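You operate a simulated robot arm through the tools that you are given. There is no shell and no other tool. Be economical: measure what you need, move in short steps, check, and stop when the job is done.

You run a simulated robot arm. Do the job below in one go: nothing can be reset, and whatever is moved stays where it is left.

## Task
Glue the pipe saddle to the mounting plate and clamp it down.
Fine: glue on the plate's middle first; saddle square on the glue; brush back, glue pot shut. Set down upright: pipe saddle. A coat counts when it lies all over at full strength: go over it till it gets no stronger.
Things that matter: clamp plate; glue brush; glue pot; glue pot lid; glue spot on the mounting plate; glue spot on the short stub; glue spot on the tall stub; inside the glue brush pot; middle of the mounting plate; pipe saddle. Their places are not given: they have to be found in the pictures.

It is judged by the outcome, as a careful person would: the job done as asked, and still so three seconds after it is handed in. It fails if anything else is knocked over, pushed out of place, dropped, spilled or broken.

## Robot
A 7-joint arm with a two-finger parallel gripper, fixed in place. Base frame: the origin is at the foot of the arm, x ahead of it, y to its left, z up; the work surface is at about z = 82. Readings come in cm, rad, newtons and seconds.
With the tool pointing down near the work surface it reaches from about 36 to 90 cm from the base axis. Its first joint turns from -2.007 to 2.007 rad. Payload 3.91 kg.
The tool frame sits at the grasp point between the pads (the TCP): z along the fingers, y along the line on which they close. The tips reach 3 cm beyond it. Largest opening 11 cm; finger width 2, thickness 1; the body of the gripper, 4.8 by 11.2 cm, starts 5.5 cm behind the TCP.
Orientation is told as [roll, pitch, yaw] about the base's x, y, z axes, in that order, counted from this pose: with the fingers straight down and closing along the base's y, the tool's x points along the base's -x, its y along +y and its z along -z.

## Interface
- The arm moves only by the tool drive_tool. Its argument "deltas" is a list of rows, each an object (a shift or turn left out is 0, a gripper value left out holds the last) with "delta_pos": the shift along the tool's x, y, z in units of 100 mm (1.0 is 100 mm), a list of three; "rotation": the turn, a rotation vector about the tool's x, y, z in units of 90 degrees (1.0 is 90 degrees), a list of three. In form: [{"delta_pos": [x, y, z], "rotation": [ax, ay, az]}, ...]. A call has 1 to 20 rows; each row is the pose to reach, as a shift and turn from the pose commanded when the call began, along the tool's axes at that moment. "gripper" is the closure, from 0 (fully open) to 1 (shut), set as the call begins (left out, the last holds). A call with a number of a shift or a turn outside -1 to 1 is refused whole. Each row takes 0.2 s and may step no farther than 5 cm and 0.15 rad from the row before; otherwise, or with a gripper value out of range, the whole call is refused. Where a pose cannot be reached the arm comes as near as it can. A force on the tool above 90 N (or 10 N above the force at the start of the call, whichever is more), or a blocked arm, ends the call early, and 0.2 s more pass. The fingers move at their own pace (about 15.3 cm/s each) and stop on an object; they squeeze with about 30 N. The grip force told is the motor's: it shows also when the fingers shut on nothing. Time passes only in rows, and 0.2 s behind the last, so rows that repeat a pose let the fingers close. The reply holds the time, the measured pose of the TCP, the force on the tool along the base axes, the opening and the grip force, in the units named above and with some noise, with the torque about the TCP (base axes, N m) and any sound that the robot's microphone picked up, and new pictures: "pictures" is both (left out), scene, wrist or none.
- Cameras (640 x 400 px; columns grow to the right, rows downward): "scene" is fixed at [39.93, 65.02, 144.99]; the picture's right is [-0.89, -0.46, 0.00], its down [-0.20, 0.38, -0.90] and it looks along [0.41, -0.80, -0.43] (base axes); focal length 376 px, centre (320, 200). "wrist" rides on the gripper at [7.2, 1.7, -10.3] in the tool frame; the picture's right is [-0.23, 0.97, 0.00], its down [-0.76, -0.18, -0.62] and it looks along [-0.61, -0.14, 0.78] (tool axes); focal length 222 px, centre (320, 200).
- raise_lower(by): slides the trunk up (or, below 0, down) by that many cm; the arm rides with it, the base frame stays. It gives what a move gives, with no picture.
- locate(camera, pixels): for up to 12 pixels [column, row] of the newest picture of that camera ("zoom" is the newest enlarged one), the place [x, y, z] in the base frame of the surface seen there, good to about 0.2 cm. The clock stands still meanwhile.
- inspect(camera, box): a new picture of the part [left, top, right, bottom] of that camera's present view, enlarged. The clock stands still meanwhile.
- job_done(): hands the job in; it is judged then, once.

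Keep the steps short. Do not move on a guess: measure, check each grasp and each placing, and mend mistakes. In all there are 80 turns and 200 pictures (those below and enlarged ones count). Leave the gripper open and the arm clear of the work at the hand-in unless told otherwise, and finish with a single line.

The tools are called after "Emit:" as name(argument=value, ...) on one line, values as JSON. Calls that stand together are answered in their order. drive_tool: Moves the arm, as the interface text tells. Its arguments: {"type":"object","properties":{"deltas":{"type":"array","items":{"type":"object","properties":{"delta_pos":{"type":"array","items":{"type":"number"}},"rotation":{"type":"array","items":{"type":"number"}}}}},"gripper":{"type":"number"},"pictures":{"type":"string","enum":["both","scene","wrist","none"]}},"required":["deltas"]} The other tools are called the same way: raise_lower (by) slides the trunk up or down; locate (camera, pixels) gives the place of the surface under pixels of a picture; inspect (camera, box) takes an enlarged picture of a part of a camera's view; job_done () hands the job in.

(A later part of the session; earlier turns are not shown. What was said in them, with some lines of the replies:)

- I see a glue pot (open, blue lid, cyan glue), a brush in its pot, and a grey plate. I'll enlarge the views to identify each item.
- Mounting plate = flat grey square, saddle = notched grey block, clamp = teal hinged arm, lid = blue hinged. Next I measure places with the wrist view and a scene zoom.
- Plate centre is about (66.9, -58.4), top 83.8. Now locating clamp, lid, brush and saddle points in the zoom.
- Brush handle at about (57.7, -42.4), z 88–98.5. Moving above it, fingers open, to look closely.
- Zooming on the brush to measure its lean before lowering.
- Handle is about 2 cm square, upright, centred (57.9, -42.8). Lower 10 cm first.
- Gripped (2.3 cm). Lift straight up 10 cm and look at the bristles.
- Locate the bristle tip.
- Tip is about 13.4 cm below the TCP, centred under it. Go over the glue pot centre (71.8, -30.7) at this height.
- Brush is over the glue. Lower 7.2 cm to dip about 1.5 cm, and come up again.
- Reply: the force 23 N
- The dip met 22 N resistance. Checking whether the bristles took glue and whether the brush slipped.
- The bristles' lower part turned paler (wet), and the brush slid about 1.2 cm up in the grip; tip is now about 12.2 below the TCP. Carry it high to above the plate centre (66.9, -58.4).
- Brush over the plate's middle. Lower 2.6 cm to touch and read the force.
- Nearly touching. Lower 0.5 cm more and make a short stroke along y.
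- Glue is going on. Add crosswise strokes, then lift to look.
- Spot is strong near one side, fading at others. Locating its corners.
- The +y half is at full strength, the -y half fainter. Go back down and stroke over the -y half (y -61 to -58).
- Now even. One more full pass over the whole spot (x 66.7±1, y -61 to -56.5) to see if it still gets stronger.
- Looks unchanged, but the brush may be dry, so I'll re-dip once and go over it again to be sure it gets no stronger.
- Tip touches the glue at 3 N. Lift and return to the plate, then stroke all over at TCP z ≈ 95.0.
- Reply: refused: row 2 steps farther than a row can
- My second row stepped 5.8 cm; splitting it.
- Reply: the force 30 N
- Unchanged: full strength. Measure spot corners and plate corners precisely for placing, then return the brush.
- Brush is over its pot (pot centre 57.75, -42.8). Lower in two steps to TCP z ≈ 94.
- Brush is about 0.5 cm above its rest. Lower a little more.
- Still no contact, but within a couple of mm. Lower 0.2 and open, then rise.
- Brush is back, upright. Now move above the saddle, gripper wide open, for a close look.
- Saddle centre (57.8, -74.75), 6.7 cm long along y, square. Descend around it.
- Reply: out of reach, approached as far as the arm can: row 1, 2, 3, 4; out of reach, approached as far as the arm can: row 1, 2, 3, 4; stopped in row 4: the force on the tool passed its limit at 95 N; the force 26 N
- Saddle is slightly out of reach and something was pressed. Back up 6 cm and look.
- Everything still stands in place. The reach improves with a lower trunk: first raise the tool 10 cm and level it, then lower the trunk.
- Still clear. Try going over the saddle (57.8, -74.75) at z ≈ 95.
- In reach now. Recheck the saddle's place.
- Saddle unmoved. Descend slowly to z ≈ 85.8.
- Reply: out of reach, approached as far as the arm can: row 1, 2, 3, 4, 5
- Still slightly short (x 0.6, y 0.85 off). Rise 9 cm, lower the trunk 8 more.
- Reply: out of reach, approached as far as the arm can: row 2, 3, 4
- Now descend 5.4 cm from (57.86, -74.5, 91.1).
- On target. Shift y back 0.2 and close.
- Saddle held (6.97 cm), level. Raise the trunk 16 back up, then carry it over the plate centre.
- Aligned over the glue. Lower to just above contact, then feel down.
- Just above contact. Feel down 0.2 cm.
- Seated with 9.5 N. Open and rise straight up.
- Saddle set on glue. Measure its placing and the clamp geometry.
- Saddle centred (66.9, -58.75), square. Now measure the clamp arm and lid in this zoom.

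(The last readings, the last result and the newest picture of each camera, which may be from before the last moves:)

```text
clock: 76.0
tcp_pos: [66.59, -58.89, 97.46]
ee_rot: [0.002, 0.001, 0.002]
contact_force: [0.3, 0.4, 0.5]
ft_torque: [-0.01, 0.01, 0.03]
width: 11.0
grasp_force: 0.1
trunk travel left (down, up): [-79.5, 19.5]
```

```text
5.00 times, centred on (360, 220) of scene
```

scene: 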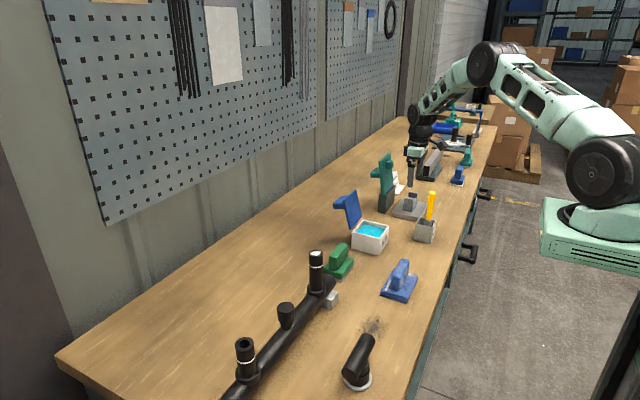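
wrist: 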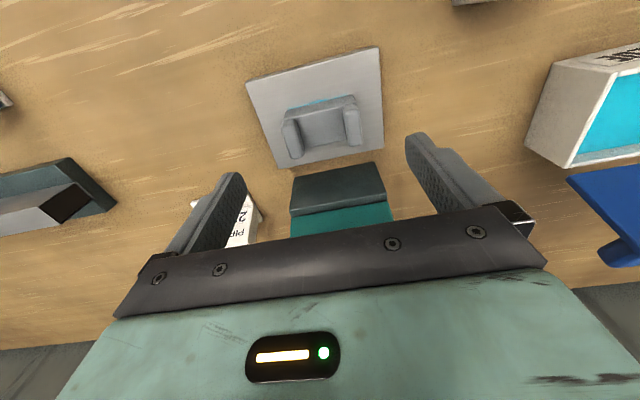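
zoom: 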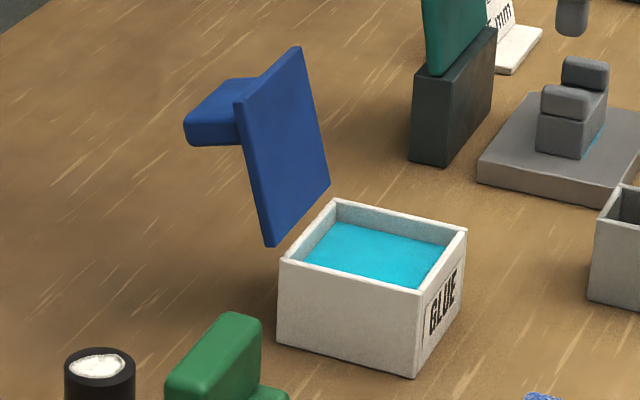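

The clamp arm is 9.8 cm wide (y -63.2…-53.4), hinged near (76, z 89), leaning back. I'll push it from behind above its handle with closed, tilted fingers. First rise and move toward +y.

Emit:
drive_tool(deltas=[{"delta_pos": [0, 0, -0.45]}, {"delta_pos": [0, 0.2, -0.85]}, {"delta_pos": [0, 0.5, -1.0]}, {"delta_pos": [0, 0.8, -1.0]}, {"delta_pos": [0, 0.8, -1.0]}], gripper=1, pictures="none")

Emit:
drive_tool(deltas=[{"delta_pos": [-0.3, 0, -0.1], "rotation": [0.09, 0, 0]}, {"delta_pos": [-0.6, 0, -0.2], "rotation": [0.18, 0, 0]}, {"delta_pos": [-0.8, 0, -0.3], "rotation": [0.27, 0, 0]}, {"delta_pos": [-1.0, 0, -0.3], "rotation": [0.36, 0, 0]}, {"delta_pos": [-1.0, 0, -0.3], "rotation": [0.382, 0, 0]}, {"delta_pos": [-1.0, 0, -0.3], "rotation": [0.382, 0, 0]}])

```text
clock: 77.2
tcp_pos: [66.94, -50.88, 107.65]
ee_rot: [0.002, 0.0, 0.002]
contact_force: [0.2, 0.1, -0.1]
ft_torque: [-0.01, 0.0, 0.01]
width: 0.0
grasp_force: 30.1
trunk travel left (down, up): [-79.5, 19.5]
```

```text
clock: 78.6
tcp_pos: [76.93, -50.77, 110.31]
ee_rot: [-0.6, 0.0, 0.002]
contact_force: [-0.4, 0.3, 0.5]
ft_torque: [0.03, -0.01, 0.03]
width: 0.01
grasp_force: 30.5
trunk travel left (down, up): [-79.5, 19.5]
```

scene: 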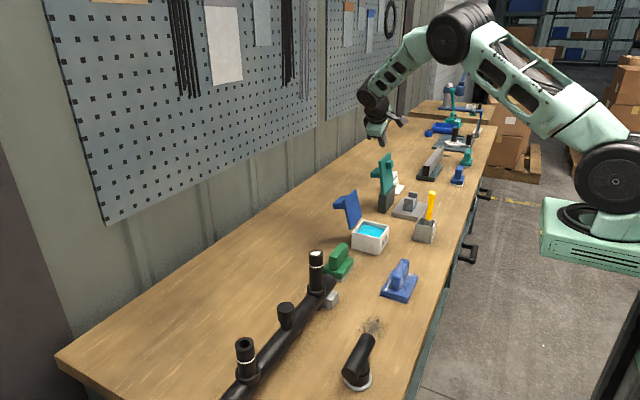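
wrist: 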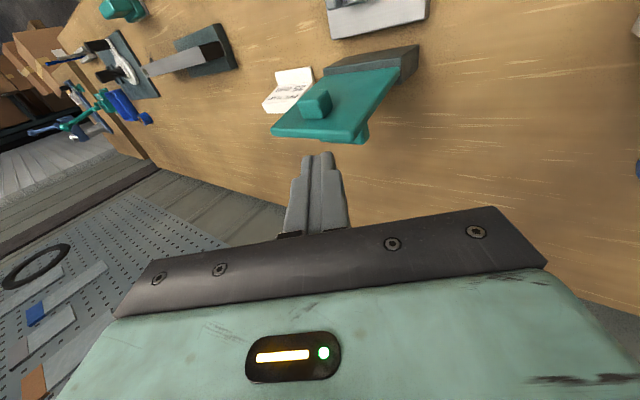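

Check distance to the wall behind the bench before going further in x, and re-locate the clamp's back/handle.

Emit:
locate(camera="scene", pixels=[[300, 110], [350, 150], [315, 175], [385, 155], [377, 171], [392, 176]])

Emit:
locate(camera="wrist", pixels=[[350, 142], [280, 134], [362, 130], [315, 100], [360, 75], [395, 75]])

Emit:
inspect(camera="wrist", box=[250, 40, 440, 200])

```text
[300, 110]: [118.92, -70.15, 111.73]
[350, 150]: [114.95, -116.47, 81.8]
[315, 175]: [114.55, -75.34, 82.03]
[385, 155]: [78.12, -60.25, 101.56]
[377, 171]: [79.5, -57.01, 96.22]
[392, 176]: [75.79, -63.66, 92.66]
```

```text
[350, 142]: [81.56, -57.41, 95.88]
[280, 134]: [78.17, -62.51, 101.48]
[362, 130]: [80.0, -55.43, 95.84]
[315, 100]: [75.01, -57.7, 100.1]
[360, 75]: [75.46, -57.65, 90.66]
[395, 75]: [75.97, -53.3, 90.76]
```

```text
2.50 times, centred on (345, 120) of wrist
```

zoom: 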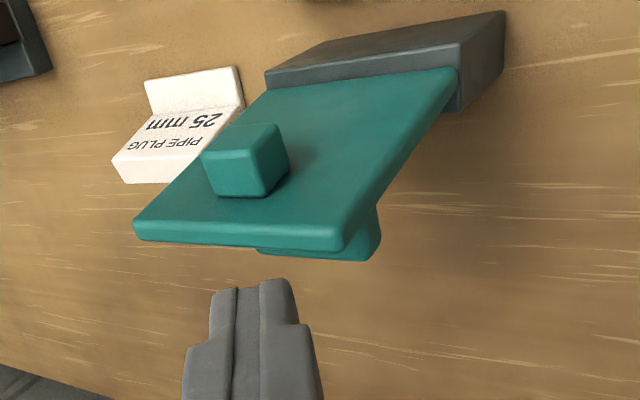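

Wall is at x ≈ 118, fine. Move to behind the arm: tip to about (80.4, -56.5, 99.5).

Emit:
drive_tool(deltas=[{"delta_pos": [-0.36, 0, 0]}, {"delta_pos": [-0.36, 0.05, 0.3]}, {"delta_pos": [-0.36, 0.09, 0.6]}, {"delta_pos": [-0.36, 0.139, 0.9]}, {"delta_pos": [-0.36, 0.139, 0.9]}])

Emit:
inspect(camera="wrist", box=[250, 40, 440, 200])

Emit:
inspect(camera="scene", box=[350, 120, 430, 220])

```text
clock: 79.8
tcp_pos: [80.41, -54.71, 102.14]
ee_rot: [-0.598, 0.0, -0.001]
contact_force: [-0.1, -0.1, 0.2]
ft_torque: [0.0, 0.0, -0.01]
width: 0.0
grasp_force: 29.7
trunk travel left (down, up): [-79.5, 19.5]
```

scene: 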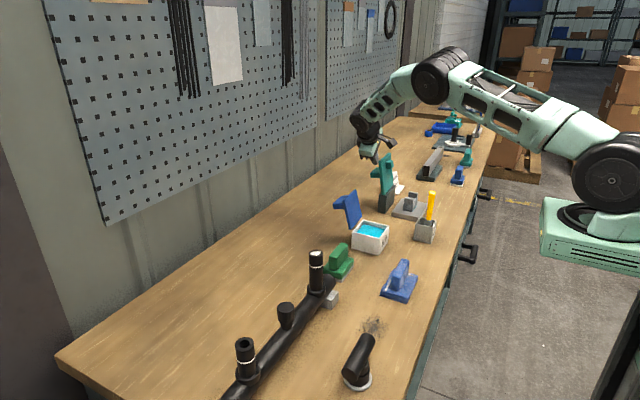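
wrist: 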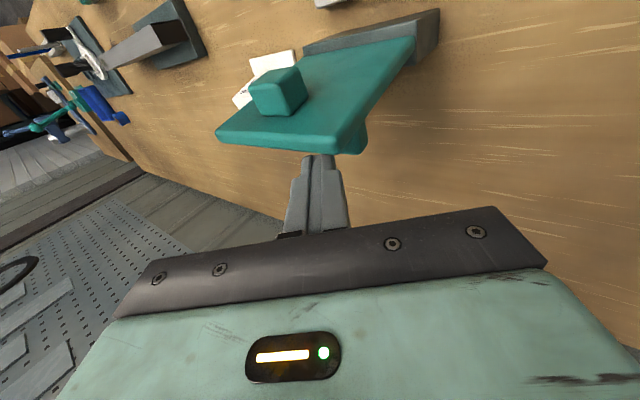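

```text
2.50 times, centred on (345, 120) of wrist
```

zoom: 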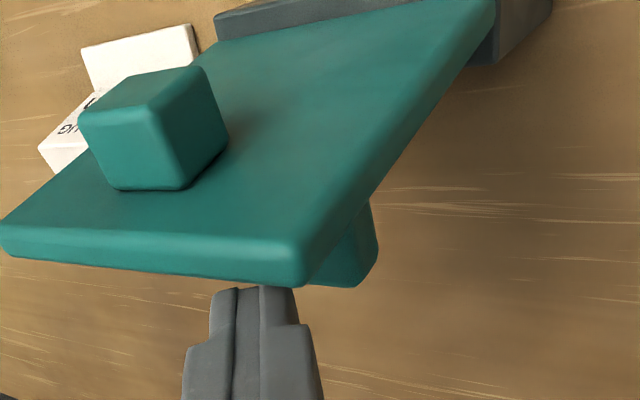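

```text
4.00 times, centred on (390, 170) of scene
```

zoom: 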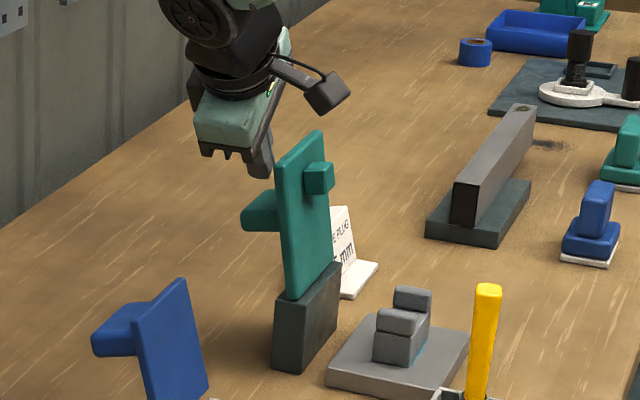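

Fingers are behind the arm top, above the handle. Push 4.5 cm toward -x.

Emit:
drive_tool(deltas=[{"delta_pos": [0.1, 0, 0]}, {"delta_pos": [0.18, 0, 0]}, {"delta_pos": [0.25, 0, 0]}, {"delta_pos": [0.32, 0, 0]}, {"delta_pos": [0.39, 0, 0]}, {"delta_pos": [0.45, 0, 0]}, {"delta_pos": [0.45, 0, 0]}], pictures="scene")

Emit:
inspect(camera="scene", box=[350, 120, 430, 220])

```text
clock: 81.4
tcp_pos: [75.97, -54.73, 102.27]
ee_rot: [-0.6, 0.002, 0.001]
contact_force: [-0.2, 0.6, 0.2]
ft_torque: [-0.03, -0.01, -0.02]
width: 0.02
grasp_force: 29.5
trunk travel left (down, up): [-79.5, 19.5]
```

scene: 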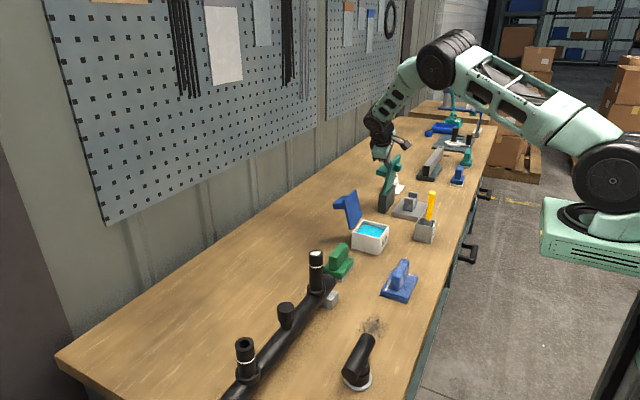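

```text
4.00 times, centred on (390, 170) of scene
```

zoom: 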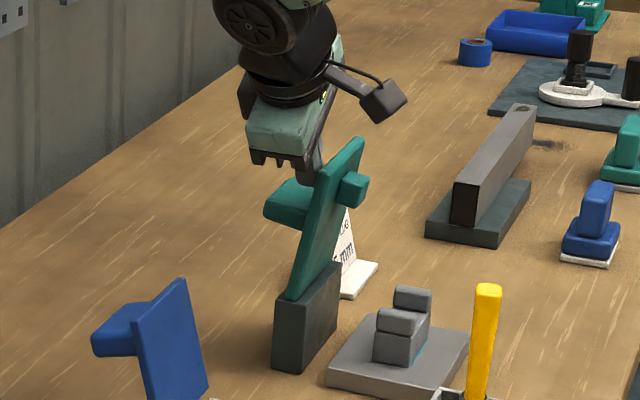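

The arm swings with the finger. Continue along the arc to about 45–50°.

Emit:
drive_tool(deltas=[{"delta_pos": [0.1, 0.01, 0.015]}, {"delta_pos": [0.2, 0.025, 0.036]}, {"delta_pos": [0.3, 0.05, 0.073]}, {"delta_pos": [0.4, 0.08, 0.117]}, {"delta_pos": [0.48, 0.12, 0.175]}, {"delta_pos": [0.56, 0.17, 0.25]}, {"delta_pos": [0.63, 0.226, 0.33]}, {"delta_pos": [0.63, 0.226, 0.33]}], pictures="scene")

Emit:
inspect(camera="scene", box=[350, 120, 450, 230])

```text
clock: 83.2
tcp_pos: [69.53, -54.85, 98.32]
ee_rot: [-0.599, 0.002, 0.0]
contact_force: [-1.7, 0.6, 0.0]
ft_torque: [0.05, 0.03, -0.02]
width: 0.0
grasp_force: 30.4
trunk travel left (down, up): [-79.5, 19.5]
```

scene: 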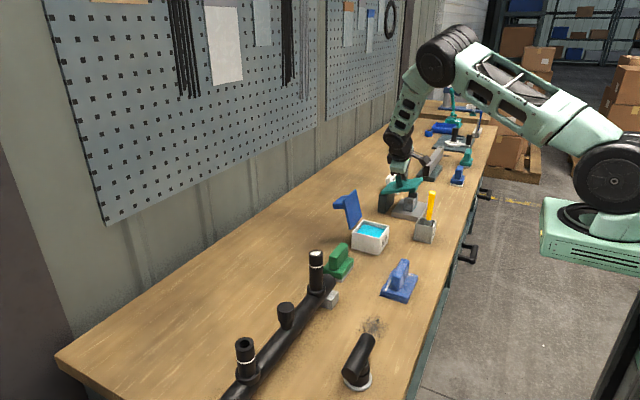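

```text
3.64 times, centred on (400, 175) of scene
```

zoom: 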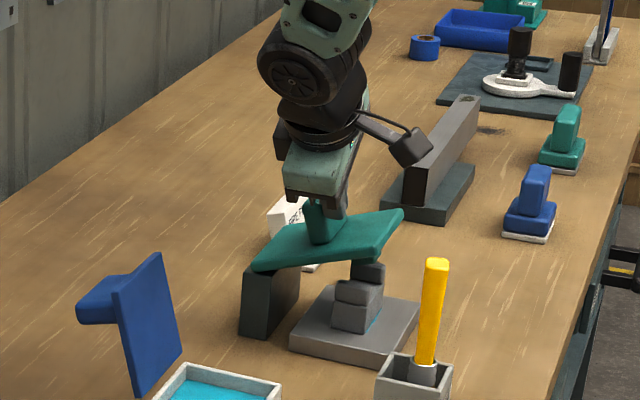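

The arm is over ~65–70° now. Lift off, level the tool, then press down from above.

Emit:
drive_tool(deltas=[{"delta_pos": [0, 0, -0.3]}, {"delta_pos": [0, 0, -0.6], "rotation": [-0.09, 0, 0]}, {"delta_pos": [0, 0, -0.6], "rotation": [-0.18, 0, 0]}, {"delta_pos": [0, 0, -0.6], "rotation": [-0.27, 0, 0]}, {"delta_pos": [0, 0, -0.6], "rotation": [-0.36, 0, 0]}, {"delta_pos": [0, 0, -0.6], "rotation": [-0.382, 0, 0]}, {"delta_pos": [0, 0, -0.6], "rotation": [-0.382, 0, 0]}])

Emit:
inspect(camera="scene", box=[370, 150, 450, 230])

```text
clock: 84.8
tcp_pos: [69.66, -51.33, 103.17]
ee_rot: [0.001, 0.0, 0.0]
contact_force: [-0.2, -0.3, 0.1]
ft_torque: [0.0, 0.02, -0.03]
width: 0.01
grasp_force: 29.8
trunk travel left (down, up): [-79.5, 19.5]
```

scene: 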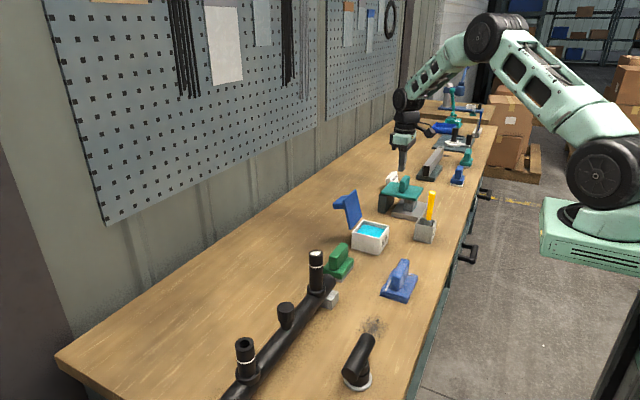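
wrist: 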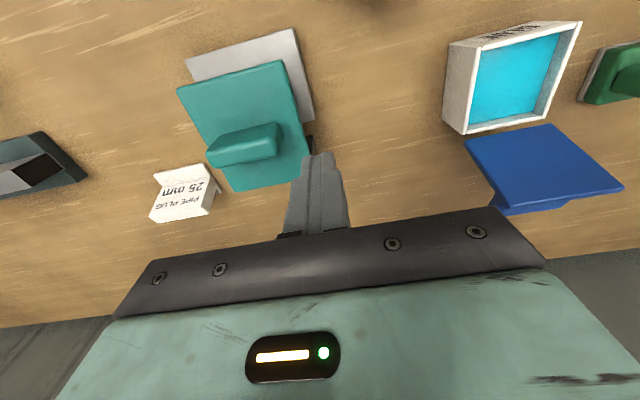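

```text
5.00 times, centred on (410, 190) of scene
```

zoom: 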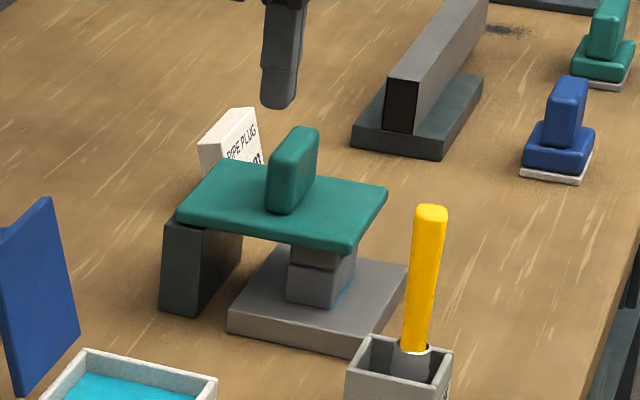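

The arm has come down onto the saddle. Measure whether it is level/seated.

Emit:
locate(camera="zoom", pixels=[[185, 215], [215, 168], [380, 190], [345, 242], [250, 200], [340, 200], [300, 140], [240, 215], [310, 255], [320, 285]])

Emit:
inspect(camera="scene", box=[385, 180, 430, 220])

```text
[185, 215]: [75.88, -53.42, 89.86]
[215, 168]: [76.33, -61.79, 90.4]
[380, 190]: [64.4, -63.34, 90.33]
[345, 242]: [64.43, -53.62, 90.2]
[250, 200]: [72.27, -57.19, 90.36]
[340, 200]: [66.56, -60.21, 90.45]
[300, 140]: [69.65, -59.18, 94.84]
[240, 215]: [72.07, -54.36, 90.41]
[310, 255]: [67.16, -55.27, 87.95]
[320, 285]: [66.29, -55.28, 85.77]
```

```text
10.00 times, centred on (408, 200) of scene
```

zoom: 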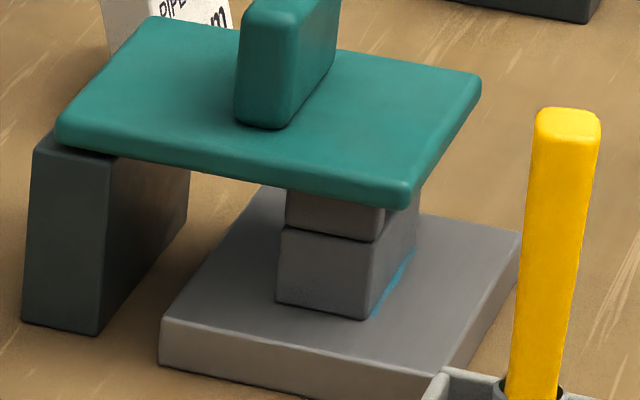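

Level at z 90.4, resting on the saddle. Press gently down at (65.9, -58.5) to make sure it is home.

Emit:
drive_tool(deltas=[{"delta_pos": [0.2, -0.36, 0]}, {"delta_pos": [0.37, -0.72, 0]}, {"delta_pos": [0.37, -0.72, 0.45]}, {"delta_pos": [0.37, -0.72, 0.8]}, {"delta_pos": [0.37, -0.72, 0.93]}, {"delta_pos": [0.37, -0.72, 0.97]}, {"delta_pos": [0.37, -0.72, 0.995]}, {"delta_pos": [0.37, -0.72, 0.995]}], pictures="none")

```text
clock: 86.6
tcp_pos: [65.98, -58.64, 93.4]
ee_rot: [0.0, -0.002, 0.0]
contact_force: [-3.9, 3.4, 16.3]
ft_torque: [0.09, -0.02, 0.03]
width: 0.0
grasp_force: 29.6
trunk travel left (down, up): [-79.5, 19.5]
```

Firm: it held 16 N without sinking. Lift and go toward the glue lid; take pictures there.

Emit:
drive_tool(deltas=[{"delta_pos": [0, 0, -0.4]}, {"delta_pos": [0, 0, -0.8]}, {"delta_pos": [0, 0.3, -1.0]}, {"delta_pos": [-0.3, 0.6, -1.0]}, {"delta_pos": [-0.6, 0.95, -1.0]}, {"delta_pos": [-0.6, 0.95, -1.0]}], pictures="none")

Emit:
drive_tool(deltas=[{"delta_pos": [-0.3, 0.35, -0.3]}, {"delta_pos": [-0.6, 0.7, -0.5]}, {"delta_pos": [-0.8, 1.0, -0.5]}, {"delta_pos": [-0.95, 1.0, -0.5]}, {"delta_pos": [-0.95, 1.0, -0.5]}])

Emit:
inspect(camera="scene", box=[325, 170, 395, 260])

Emit:
locate(camera="scene", pixels=[[356, 191], [349, 196], [337, 205], [345, 203], [336, 199], [347, 195]])

```text
clock: 88.0
tcp_pos: [72.12, -49.09, 103.14]
ee_rot: [0.001, 0.003, 0.0]
contact_force: [0.1, -0.5, -0.1]
ft_torque: [0.0, 0.01, 0.02]
width: 0.0
grasp_force: 29.9
trunk travel left (down, up): [-79.5, 19.5]
```

```text
refused: row 1 steps farther than a row can; nothing moved
```

```text
4.44 times, centred on (360, 215) of scene
```

zoom: 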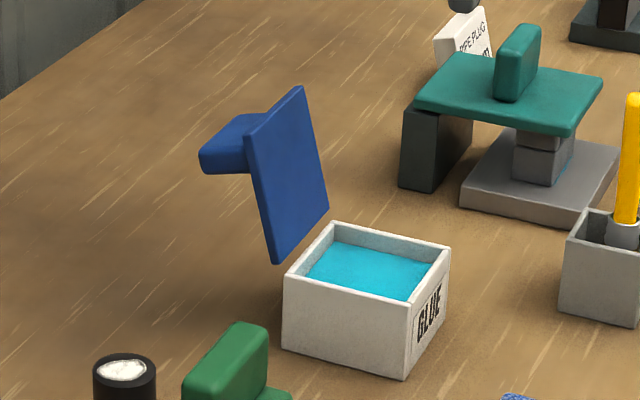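

```text
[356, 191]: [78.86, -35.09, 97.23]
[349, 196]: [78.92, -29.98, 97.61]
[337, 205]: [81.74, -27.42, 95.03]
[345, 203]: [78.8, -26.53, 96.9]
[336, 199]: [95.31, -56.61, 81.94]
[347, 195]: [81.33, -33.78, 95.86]
```

Row step too big; split. The lid's handle sticks out behind (x ≈ 82). Go high and around to behind it, (85.3, -31).

Emit:
drive_tool(deltas=[{"delta_pos": [-0.2, 0.25, -0.2]}, {"delta_pos": [-0.4, 0.5, -0.4]}, {"delta_pos": [-0.6, 0.75, -0.5]}, {"delta_pos": [-0.7, 0.95, -0.5]}, {"delta_pos": [-0.7, 0.95, -0.5]}], pictures="none")

Emit:
drive_tool(deltas=[{"delta_pos": [-0.2, 0.25, 0]}, {"delta_pos": [-0.4, 0.5, 0]}, {"delta_pos": [-0.6, 0.75, 0]}, {"delta_pos": [-0.65, 0.85, 0]}, {"delta_pos": [-0.65, 0.85, 0]}])

Emit:
inspect(camera="wrist", box=[230, 40, 410, 200])

```text
clock: 89.2
tcp_pos: [78.76, -39.72, 108.2]
ee_rot: [0.003, 0.0, 0.002]
contact_force: [-0.2, -0.2, 0.6]
ft_torque: [-0.01, 0.0, 0.0]
width: 0.01
grasp_force: 29.7
trunk travel left (down, up): [-79.5, 19.5]
```

```text
clock: 90.4
tcp_pos: [85.43, -31.08, 108.28]
ee_rot: [0.004, 0.001, 0.001]
contact_force: [0.8, 0.5, 0.1]
ft_torque: [0.01, -0.01, -0.03]
width: 0.01
grasp_force: 30.7
trunk travel left (down, up): [-79.5, 19.5]
```

scene: 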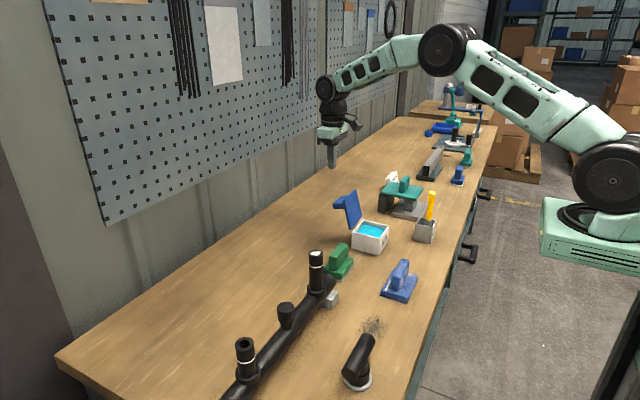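
wrist: 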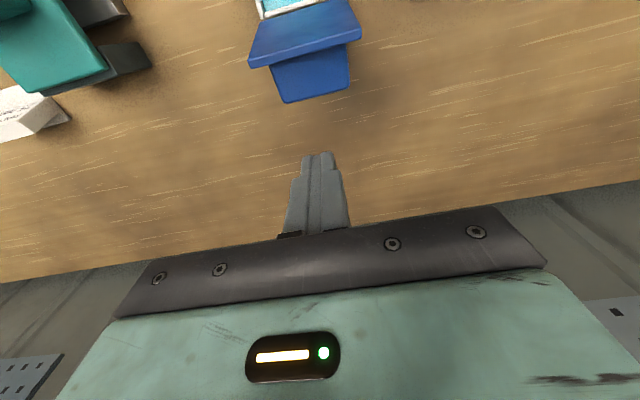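

```text
2.50 times, centred on (320, 120) of wrist
```

zoom: 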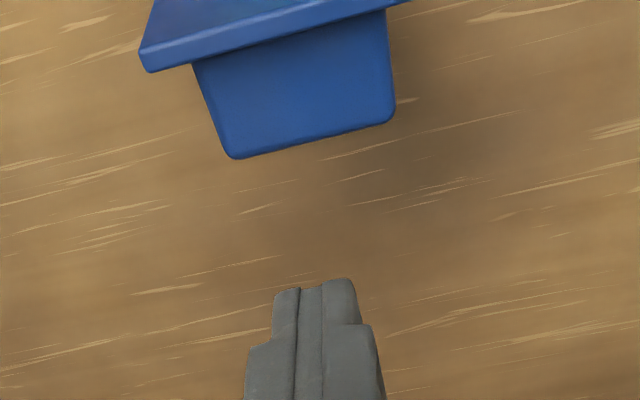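

Emit:
locate(camera="zoom", pixels=[[240, 152], [390, 118], [315, 130], [200, 75], [385, 20], [300, 45], [150, 66]])

```text
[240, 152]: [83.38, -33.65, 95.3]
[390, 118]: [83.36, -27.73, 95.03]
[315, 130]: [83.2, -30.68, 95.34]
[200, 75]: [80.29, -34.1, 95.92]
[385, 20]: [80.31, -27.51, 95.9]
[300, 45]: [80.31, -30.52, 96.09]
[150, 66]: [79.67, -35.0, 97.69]
```

Handle end at x 83.5, z ≈ 95.3. Lower behind it (tip z ≈ 93.5).

Emit:
drive_tool(deltas=[{"delta_pos": [-0.02, 0.04, 0.3]}, {"delta_pos": [-0.02, 0.04, 0.6]}, {"delta_pos": [-0.02, 0.04, 0.95]}, {"delta_pos": [-0.02, 0.04, 0.95]}], pictures="none")

Emit:
drive_tool(deltas=[{"delta_pos": [0, 0, 0.15]}, {"delta_pos": [0, 0, 0.24]}, {"delta_pos": [0, 0, 0.24]}])

Emit:
inspect(camera="scene", box=[315, 150, 395, 260])

```text
clock: 91.4
tcp_pos: [85.53, -30.64, 98.59]
ee_rot: [0.004, 0.0, 0.0]
contact_force: [-1.3, 0.5, -0.1]
ft_torque: [-0.02, 0.0, 0.01]
width: 0.0
grasp_force: 30.0
trunk travel left (down, up): [-79.5, 19.5]
```

```text
clock: 92.2
tcp_pos: [85.51, -30.58, 96.3]
ee_rot: [0.002, 0.0, -0.001]
contact_force: [-0.2, -0.4, -0.3]
ft_torque: [-0.02, 0.02, -0.03]
width: 0.0
grasp_force: 30.2
trunk travel left (down, up): [-79.5, 19.5]
```

scene: 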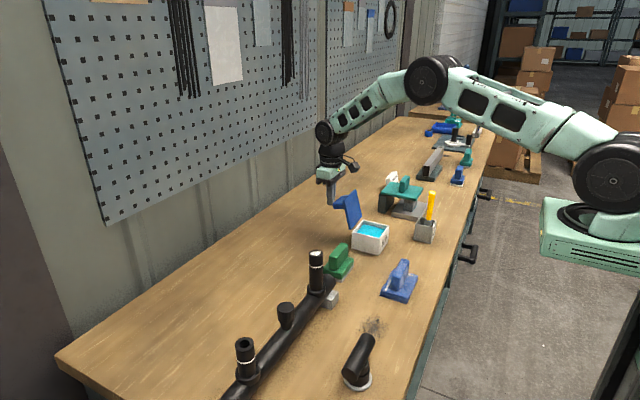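
wrist: 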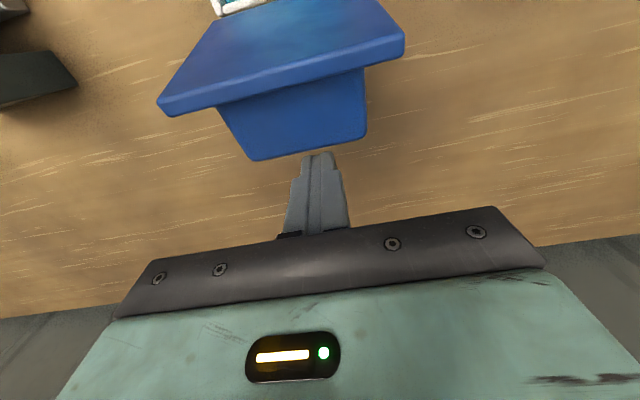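

```text
3.64 times, centred on (355, 205) of scene
```

zoom: 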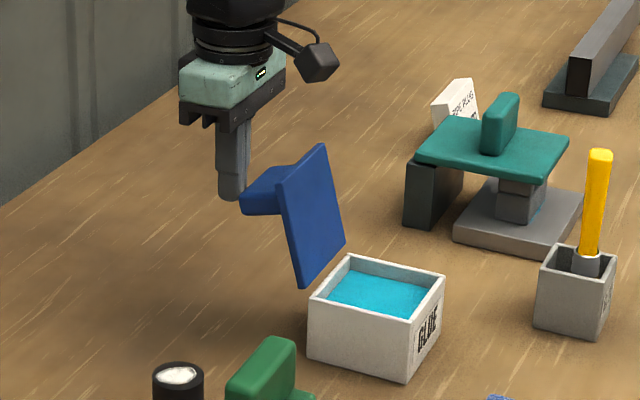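

Push the handle 5 cm toward -x.

Emit:
drive_tool(deltas=[{"delta_pos": [0.08, 0, 0]}, {"delta_pos": [0.15, 0, 0]}, {"delta_pos": [0.22, 0, 0]}, {"delta_pos": [0.29, 0, 0]}, {"delta_pos": [0.36, 0, 0]}, {"delta_pos": [0.43, 0, 0]}, {"delta_pos": [0.5, 0, 0]}, {"delta_pos": [0.5, 0, 0]}], pictures="scene")

Emit:
inspect(camera="scene", box=[315, 150, 395, 260])

```text
clock: 94.0
tcp_pos: [80.58, -30.69, 96.35]
ee_rot: [0.002, 0.004, 0.0]
contact_force: [0.8, 0.3, 0.1]
ft_torque: [0.0, 0.01, 0.01]
width: 0.01
grasp_force: 29.9
trunk travel left (down, up): [-79.5, 19.5]
```

scene: 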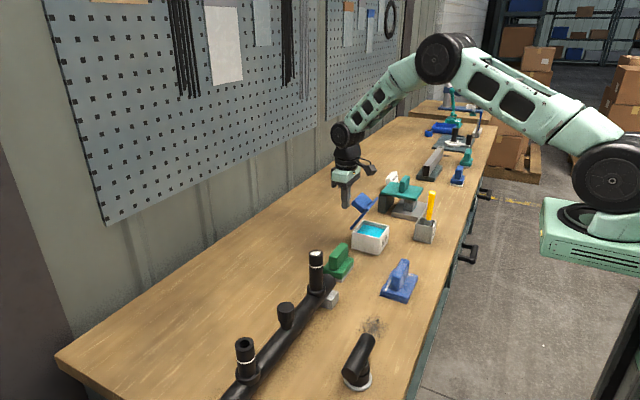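

```text
3.64 times, centred on (355, 205) of scene
```

zoom: 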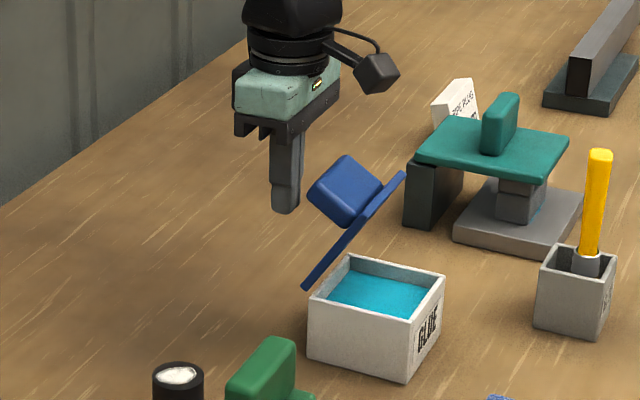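

Lid has passed upright and is swinging on by itself. Wait a moment and look.

Emit:
drive_tool(deltas=[{"delta_pos": [0, 0, -0.2]}, {"delta_pos": [0, 0, -0.4]}, {"delta_pos": [0, 0, -0.6]}, {"delta_pos": [0, 0, -0.6]}], pictures="scene")

Emit:
inspect(camera="scene", box=[335, 200, 405, 260])

```text
clock: 95.0
tcp_pos: [80.6, -30.52, 102.31]
ee_rot: [0.001, 0.001, 0.001]
contact_force: [0.0, -0.4, 0.2]
ft_torque: [-0.01, 0.0, 0.03]
width: 0.01
grasp_force: 30.1
trunk travel left (down, up): [-79.5, 19.5]
```

scene: 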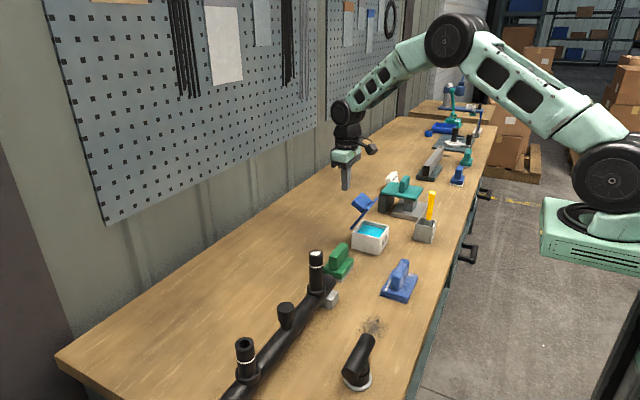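

```text
6.67 times, centred on (370, 230) of scene
```

zoom: 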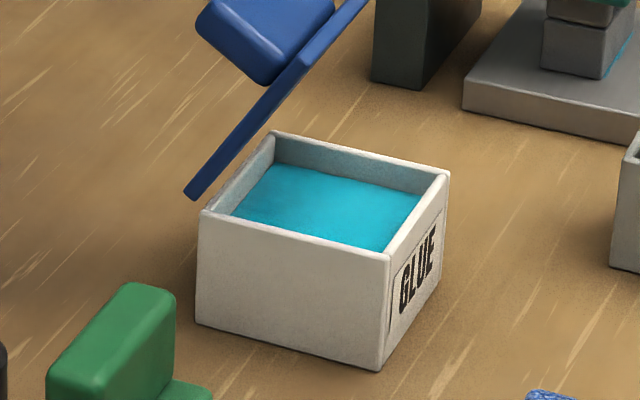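

Lid stays at about 45° (stiff hinge), so I push it down from above. Locate its free end and handle.

Emit:
inspect(camera="scene", box=[335, 180, 405, 250])

Emit:
locate(camera="scene", pixels=[[374, 197], [356, 226], [361, 199], [356, 206], [364, 211], [369, 203]])

```text
5.71 times, centred on (370, 215) of scene
```

zoom: 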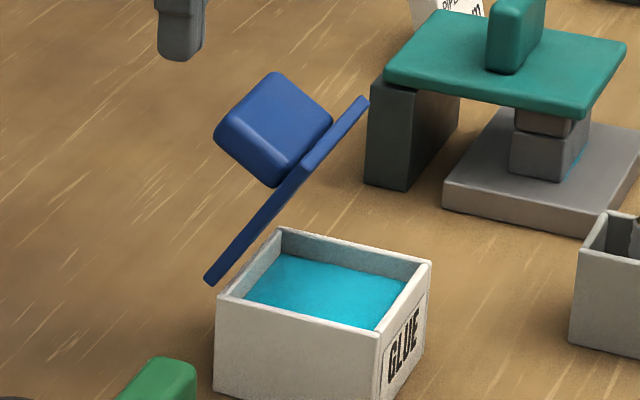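

```text
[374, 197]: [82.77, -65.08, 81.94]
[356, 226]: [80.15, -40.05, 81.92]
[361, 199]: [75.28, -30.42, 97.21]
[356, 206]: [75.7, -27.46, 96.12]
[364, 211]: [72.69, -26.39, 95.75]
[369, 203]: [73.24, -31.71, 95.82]
```

Push again: lower tip to z ≈ 95 and push the handle another 6 cm toward -x.

Emit:
drive_tool(deltas=[{"delta_pos": [0, 0, 0.3]}, {"delta_pos": [0, 0, 0.42]}, {"delta_pos": [0.15, 0, 0.42]}, {"delta_pos": [0.25, 0, 0.42]}, {"delta_pos": [0.33, 0, 0.42]}, {"delta_pos": [0.41, 0, 0.42]}, {"delta_pos": [0.49, 0, 0.42]}, {"delta_pos": [0.56, 0, 0.42]}, {"delta_pos": [0.62, 0, 0.42]}, {"delta_pos": [0.62, 0, 0.42]}], pictures="scene")

Emit:
inspect(camera="scene", box=[335, 180, 405, 250])

```text
clock: 97.2
tcp_pos: [74.36, -30.77, 98.14]
ee_rot: [0.001, -0.001, 0.001]
contact_force: [-0.9, 0.3, -0.1]
ft_torque: [0.01, 0.03, -0.01]
width: 0.0
grasp_force: 30.1
trunk travel left (down, up): [-79.5, 19.5]
```

scene: 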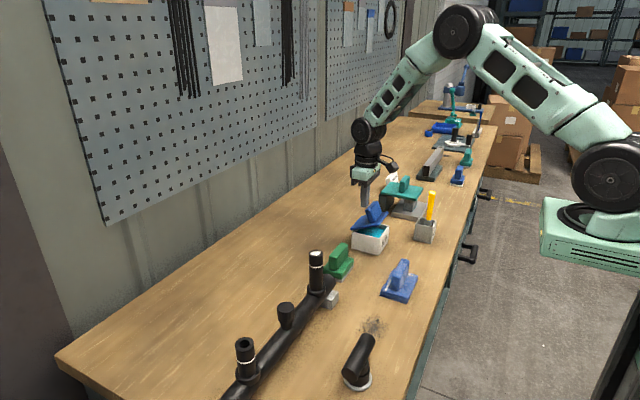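

```text
5.71 times, centred on (370, 215) of scene
```

zoom: 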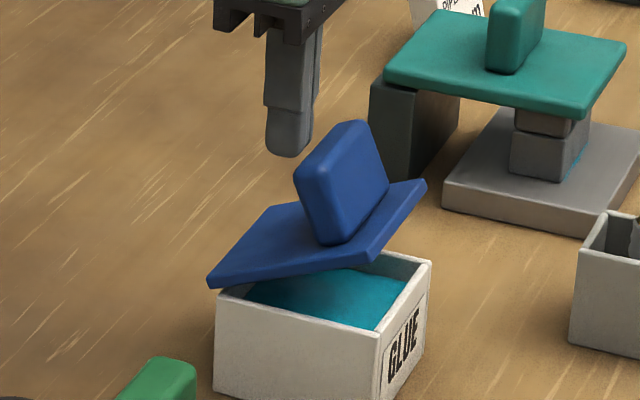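

Nearly shut. Locate handle top and free edge for pressing down.

Emit:
locate(camera="zoom", pixels=[[330, 135], [360, 125], [345, 150], [425, 185], [370, 255], [400, 205], [375, 225], [270, 240], [310, 190]])

```text
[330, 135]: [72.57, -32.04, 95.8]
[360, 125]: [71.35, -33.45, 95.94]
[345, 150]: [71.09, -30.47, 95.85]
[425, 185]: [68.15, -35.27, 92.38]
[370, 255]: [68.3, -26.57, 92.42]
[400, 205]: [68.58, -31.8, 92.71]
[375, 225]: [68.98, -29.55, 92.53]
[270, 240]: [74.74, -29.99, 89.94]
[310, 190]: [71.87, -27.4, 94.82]
```

Rise, move to (70.9, -30.7) above the handle, and press down stepwise.

Emit:
drive_tool(deltas=[{"delta_pos": [0, 0, -0.3]}, {"delta_pos": [0.18, 0, -0.3]}, {"delta_pos": [0.35, 0, -0.3]}, {"delta_pos": [0.35, 0, -0.1]}, {"delta_pos": [0.35, 0, 0.02]}, {"delta_pos": [0.36, 0, 0.1]}, {"delta_pos": [0.37, 0, 0.16]}, {"delta_pos": [0.37, 0, 0.16]}], pictures="scene")

Emit:
inspect(camera="scene", box=[335, 180, 405, 250])

```text
clock: 99.0
tcp_pos: [70.79, -30.57, 96.44]
ee_rot: [-0.001, 0.002, 0.001]
contact_force: [0.9, -0.9, 0.1]
ft_torque: [0.02, 0.0, 0.01]
width: 0.0
grasp_force: 30.1
trunk travel left (down, up): [-79.5, 19.5]
```

scene: 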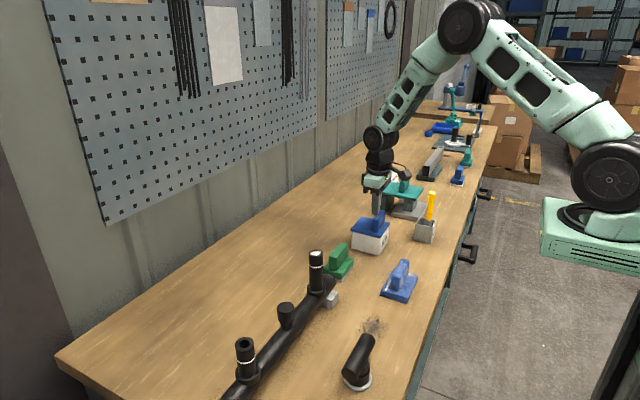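

```text
5.71 times, centred on (370, 215) of scene
```

zoom: 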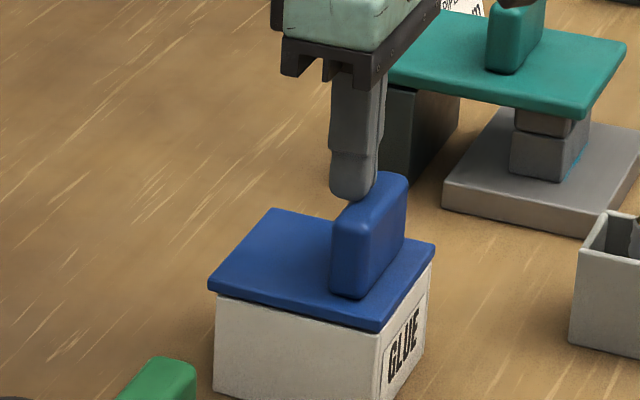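

Lid looks flat now. Press slightly more over the handle (x ≈ 70) until I feel force.

Emit:
drive_tool(deltas=[{"delta_pos": [0.08, 0, 0]}, {"delta_pos": [0.08, 0, 0.03]}, {"delta_pos": [0.08, 0, 0.05]}, {"delta_pos": [0.08, 0, 0.07]}, {"delta_pos": [0.08, 0, 0.07]}], pictures="none")

Emit:
inspect(camera="scene", box=[345, 195, 400, 255])

```text
clock: 100.2
tcp_pos: [69.82, -30.68, 96.32]
ee_rot: [-0.003, -0.007, 0.0]
contact_force: [-10.0, -1.6, 58.7]
ft_torque: [0.0, -0.11, 0.25]
width: 0.0
grasp_force: 29.3
trunk travel left (down, up): [-79.5, 19.5]
```

```text
6.67 times, centred on (372, 225) of scene
```

zoom: 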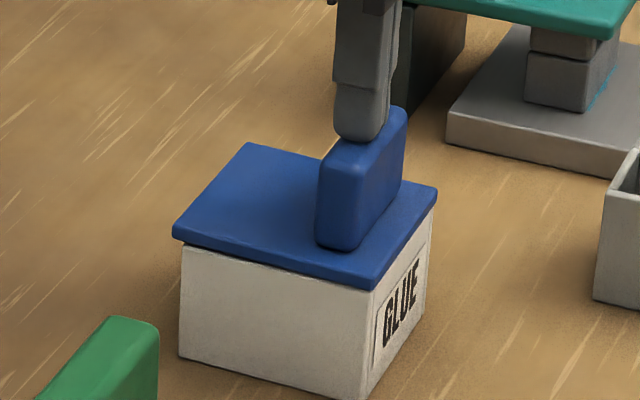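

Lid is shut (58 N, firm). Lift clear, move back, open the gripper, and check everything.

Emit:
drive_tool(deltas=[{"delta_pos": [0, 0, -0.15]}, {"delta_pos": [0, 0, -0.5]}, {"delta_pos": [0, 0, -0.9]}, {"delta_pos": [0, 0, -1.0]}, {"delta_pos": [0, 0, -1.0]}], pictures="none")

Emit:
drive_tool(deltas=[{"delta_pos": [0.2, 0.2, -0.3]}, {"delta_pos": [0.5, 0.4, -0.6]}, {"delta_pos": [0.8, 0.5, -0.8]}, {"delta_pos": [0.8, 0.5, -0.8]}], gripper=0)

Emit:
inspect(camera="scene", box=[335, 150, 475, 260])

Emit:
inspect(camera="scene", box=[345, 195, 400, 255])

```text
clock: 101.4
tcp_pos: [69.94, -30.67, 105.81]
ee_rot: [0.0, 0.002, 0.0]
contact_force: [1.1, 0.4, 0.4]
ft_torque: [0.0, 0.02, 0.01]
width: 0.0
grasp_force: 29.9
trunk travel left (down, up): [-79.5, 19.5]
```

```text
clock: 102.4
tcp_pos: [62.07, -25.59, 113.79]
ee_rot: [0.0, 0.003, 0.002]
contact_force: [-0.2, 0.4, -0.2]
ft_torque: [-0.05, 0.01, -0.05]
width: 10.99
grasp_force: 0.1
trunk travel left (down, up): [-79.5, 19.5]
```

scene: 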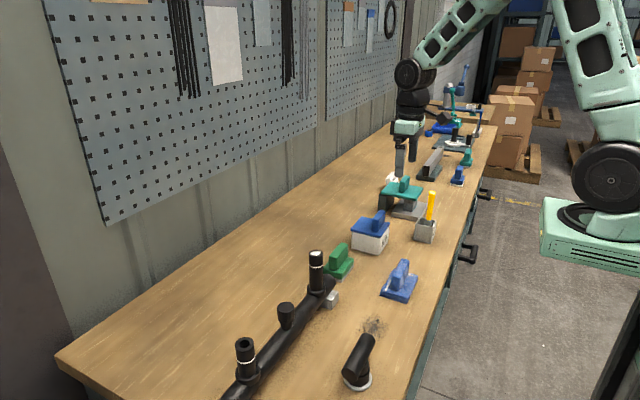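
wrist: 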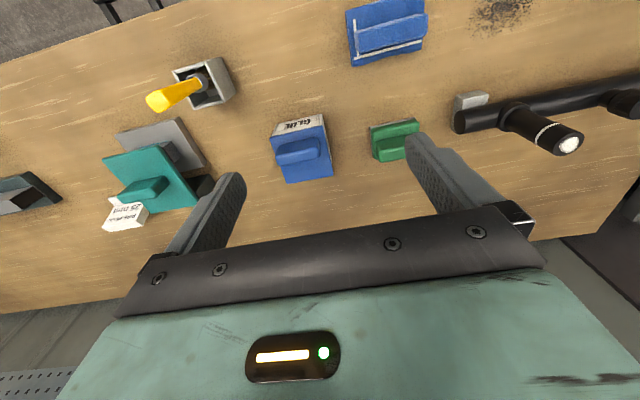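

```text
3.64 times, centred on (405, 205) of scene
```

zoom: 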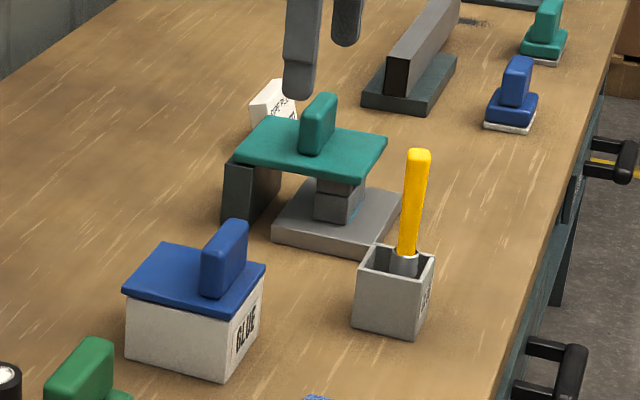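

```text
6.67 times, centred on (372, 225) of scene
```

zoom: 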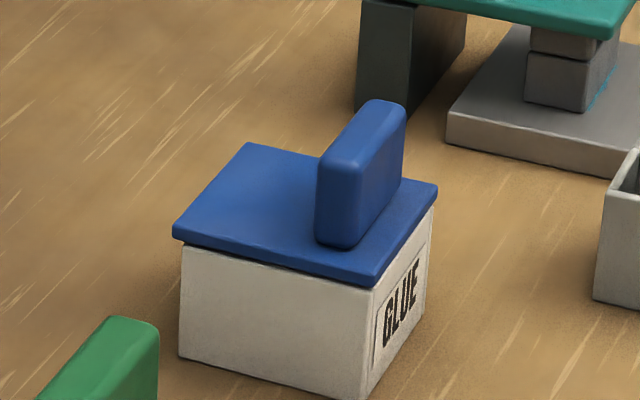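

Glue coat full, saddle square on it, clamp closed on the saddle, brush in its pot, lid shut, gripper open and clear. Handing in.

Emit:
job_done()

```text
The job is handed in.
```

The pipe saddle is glued square on the middle of the mounting plate with the clamp down on it; the brush is back in its pot and the glue pot is shut.
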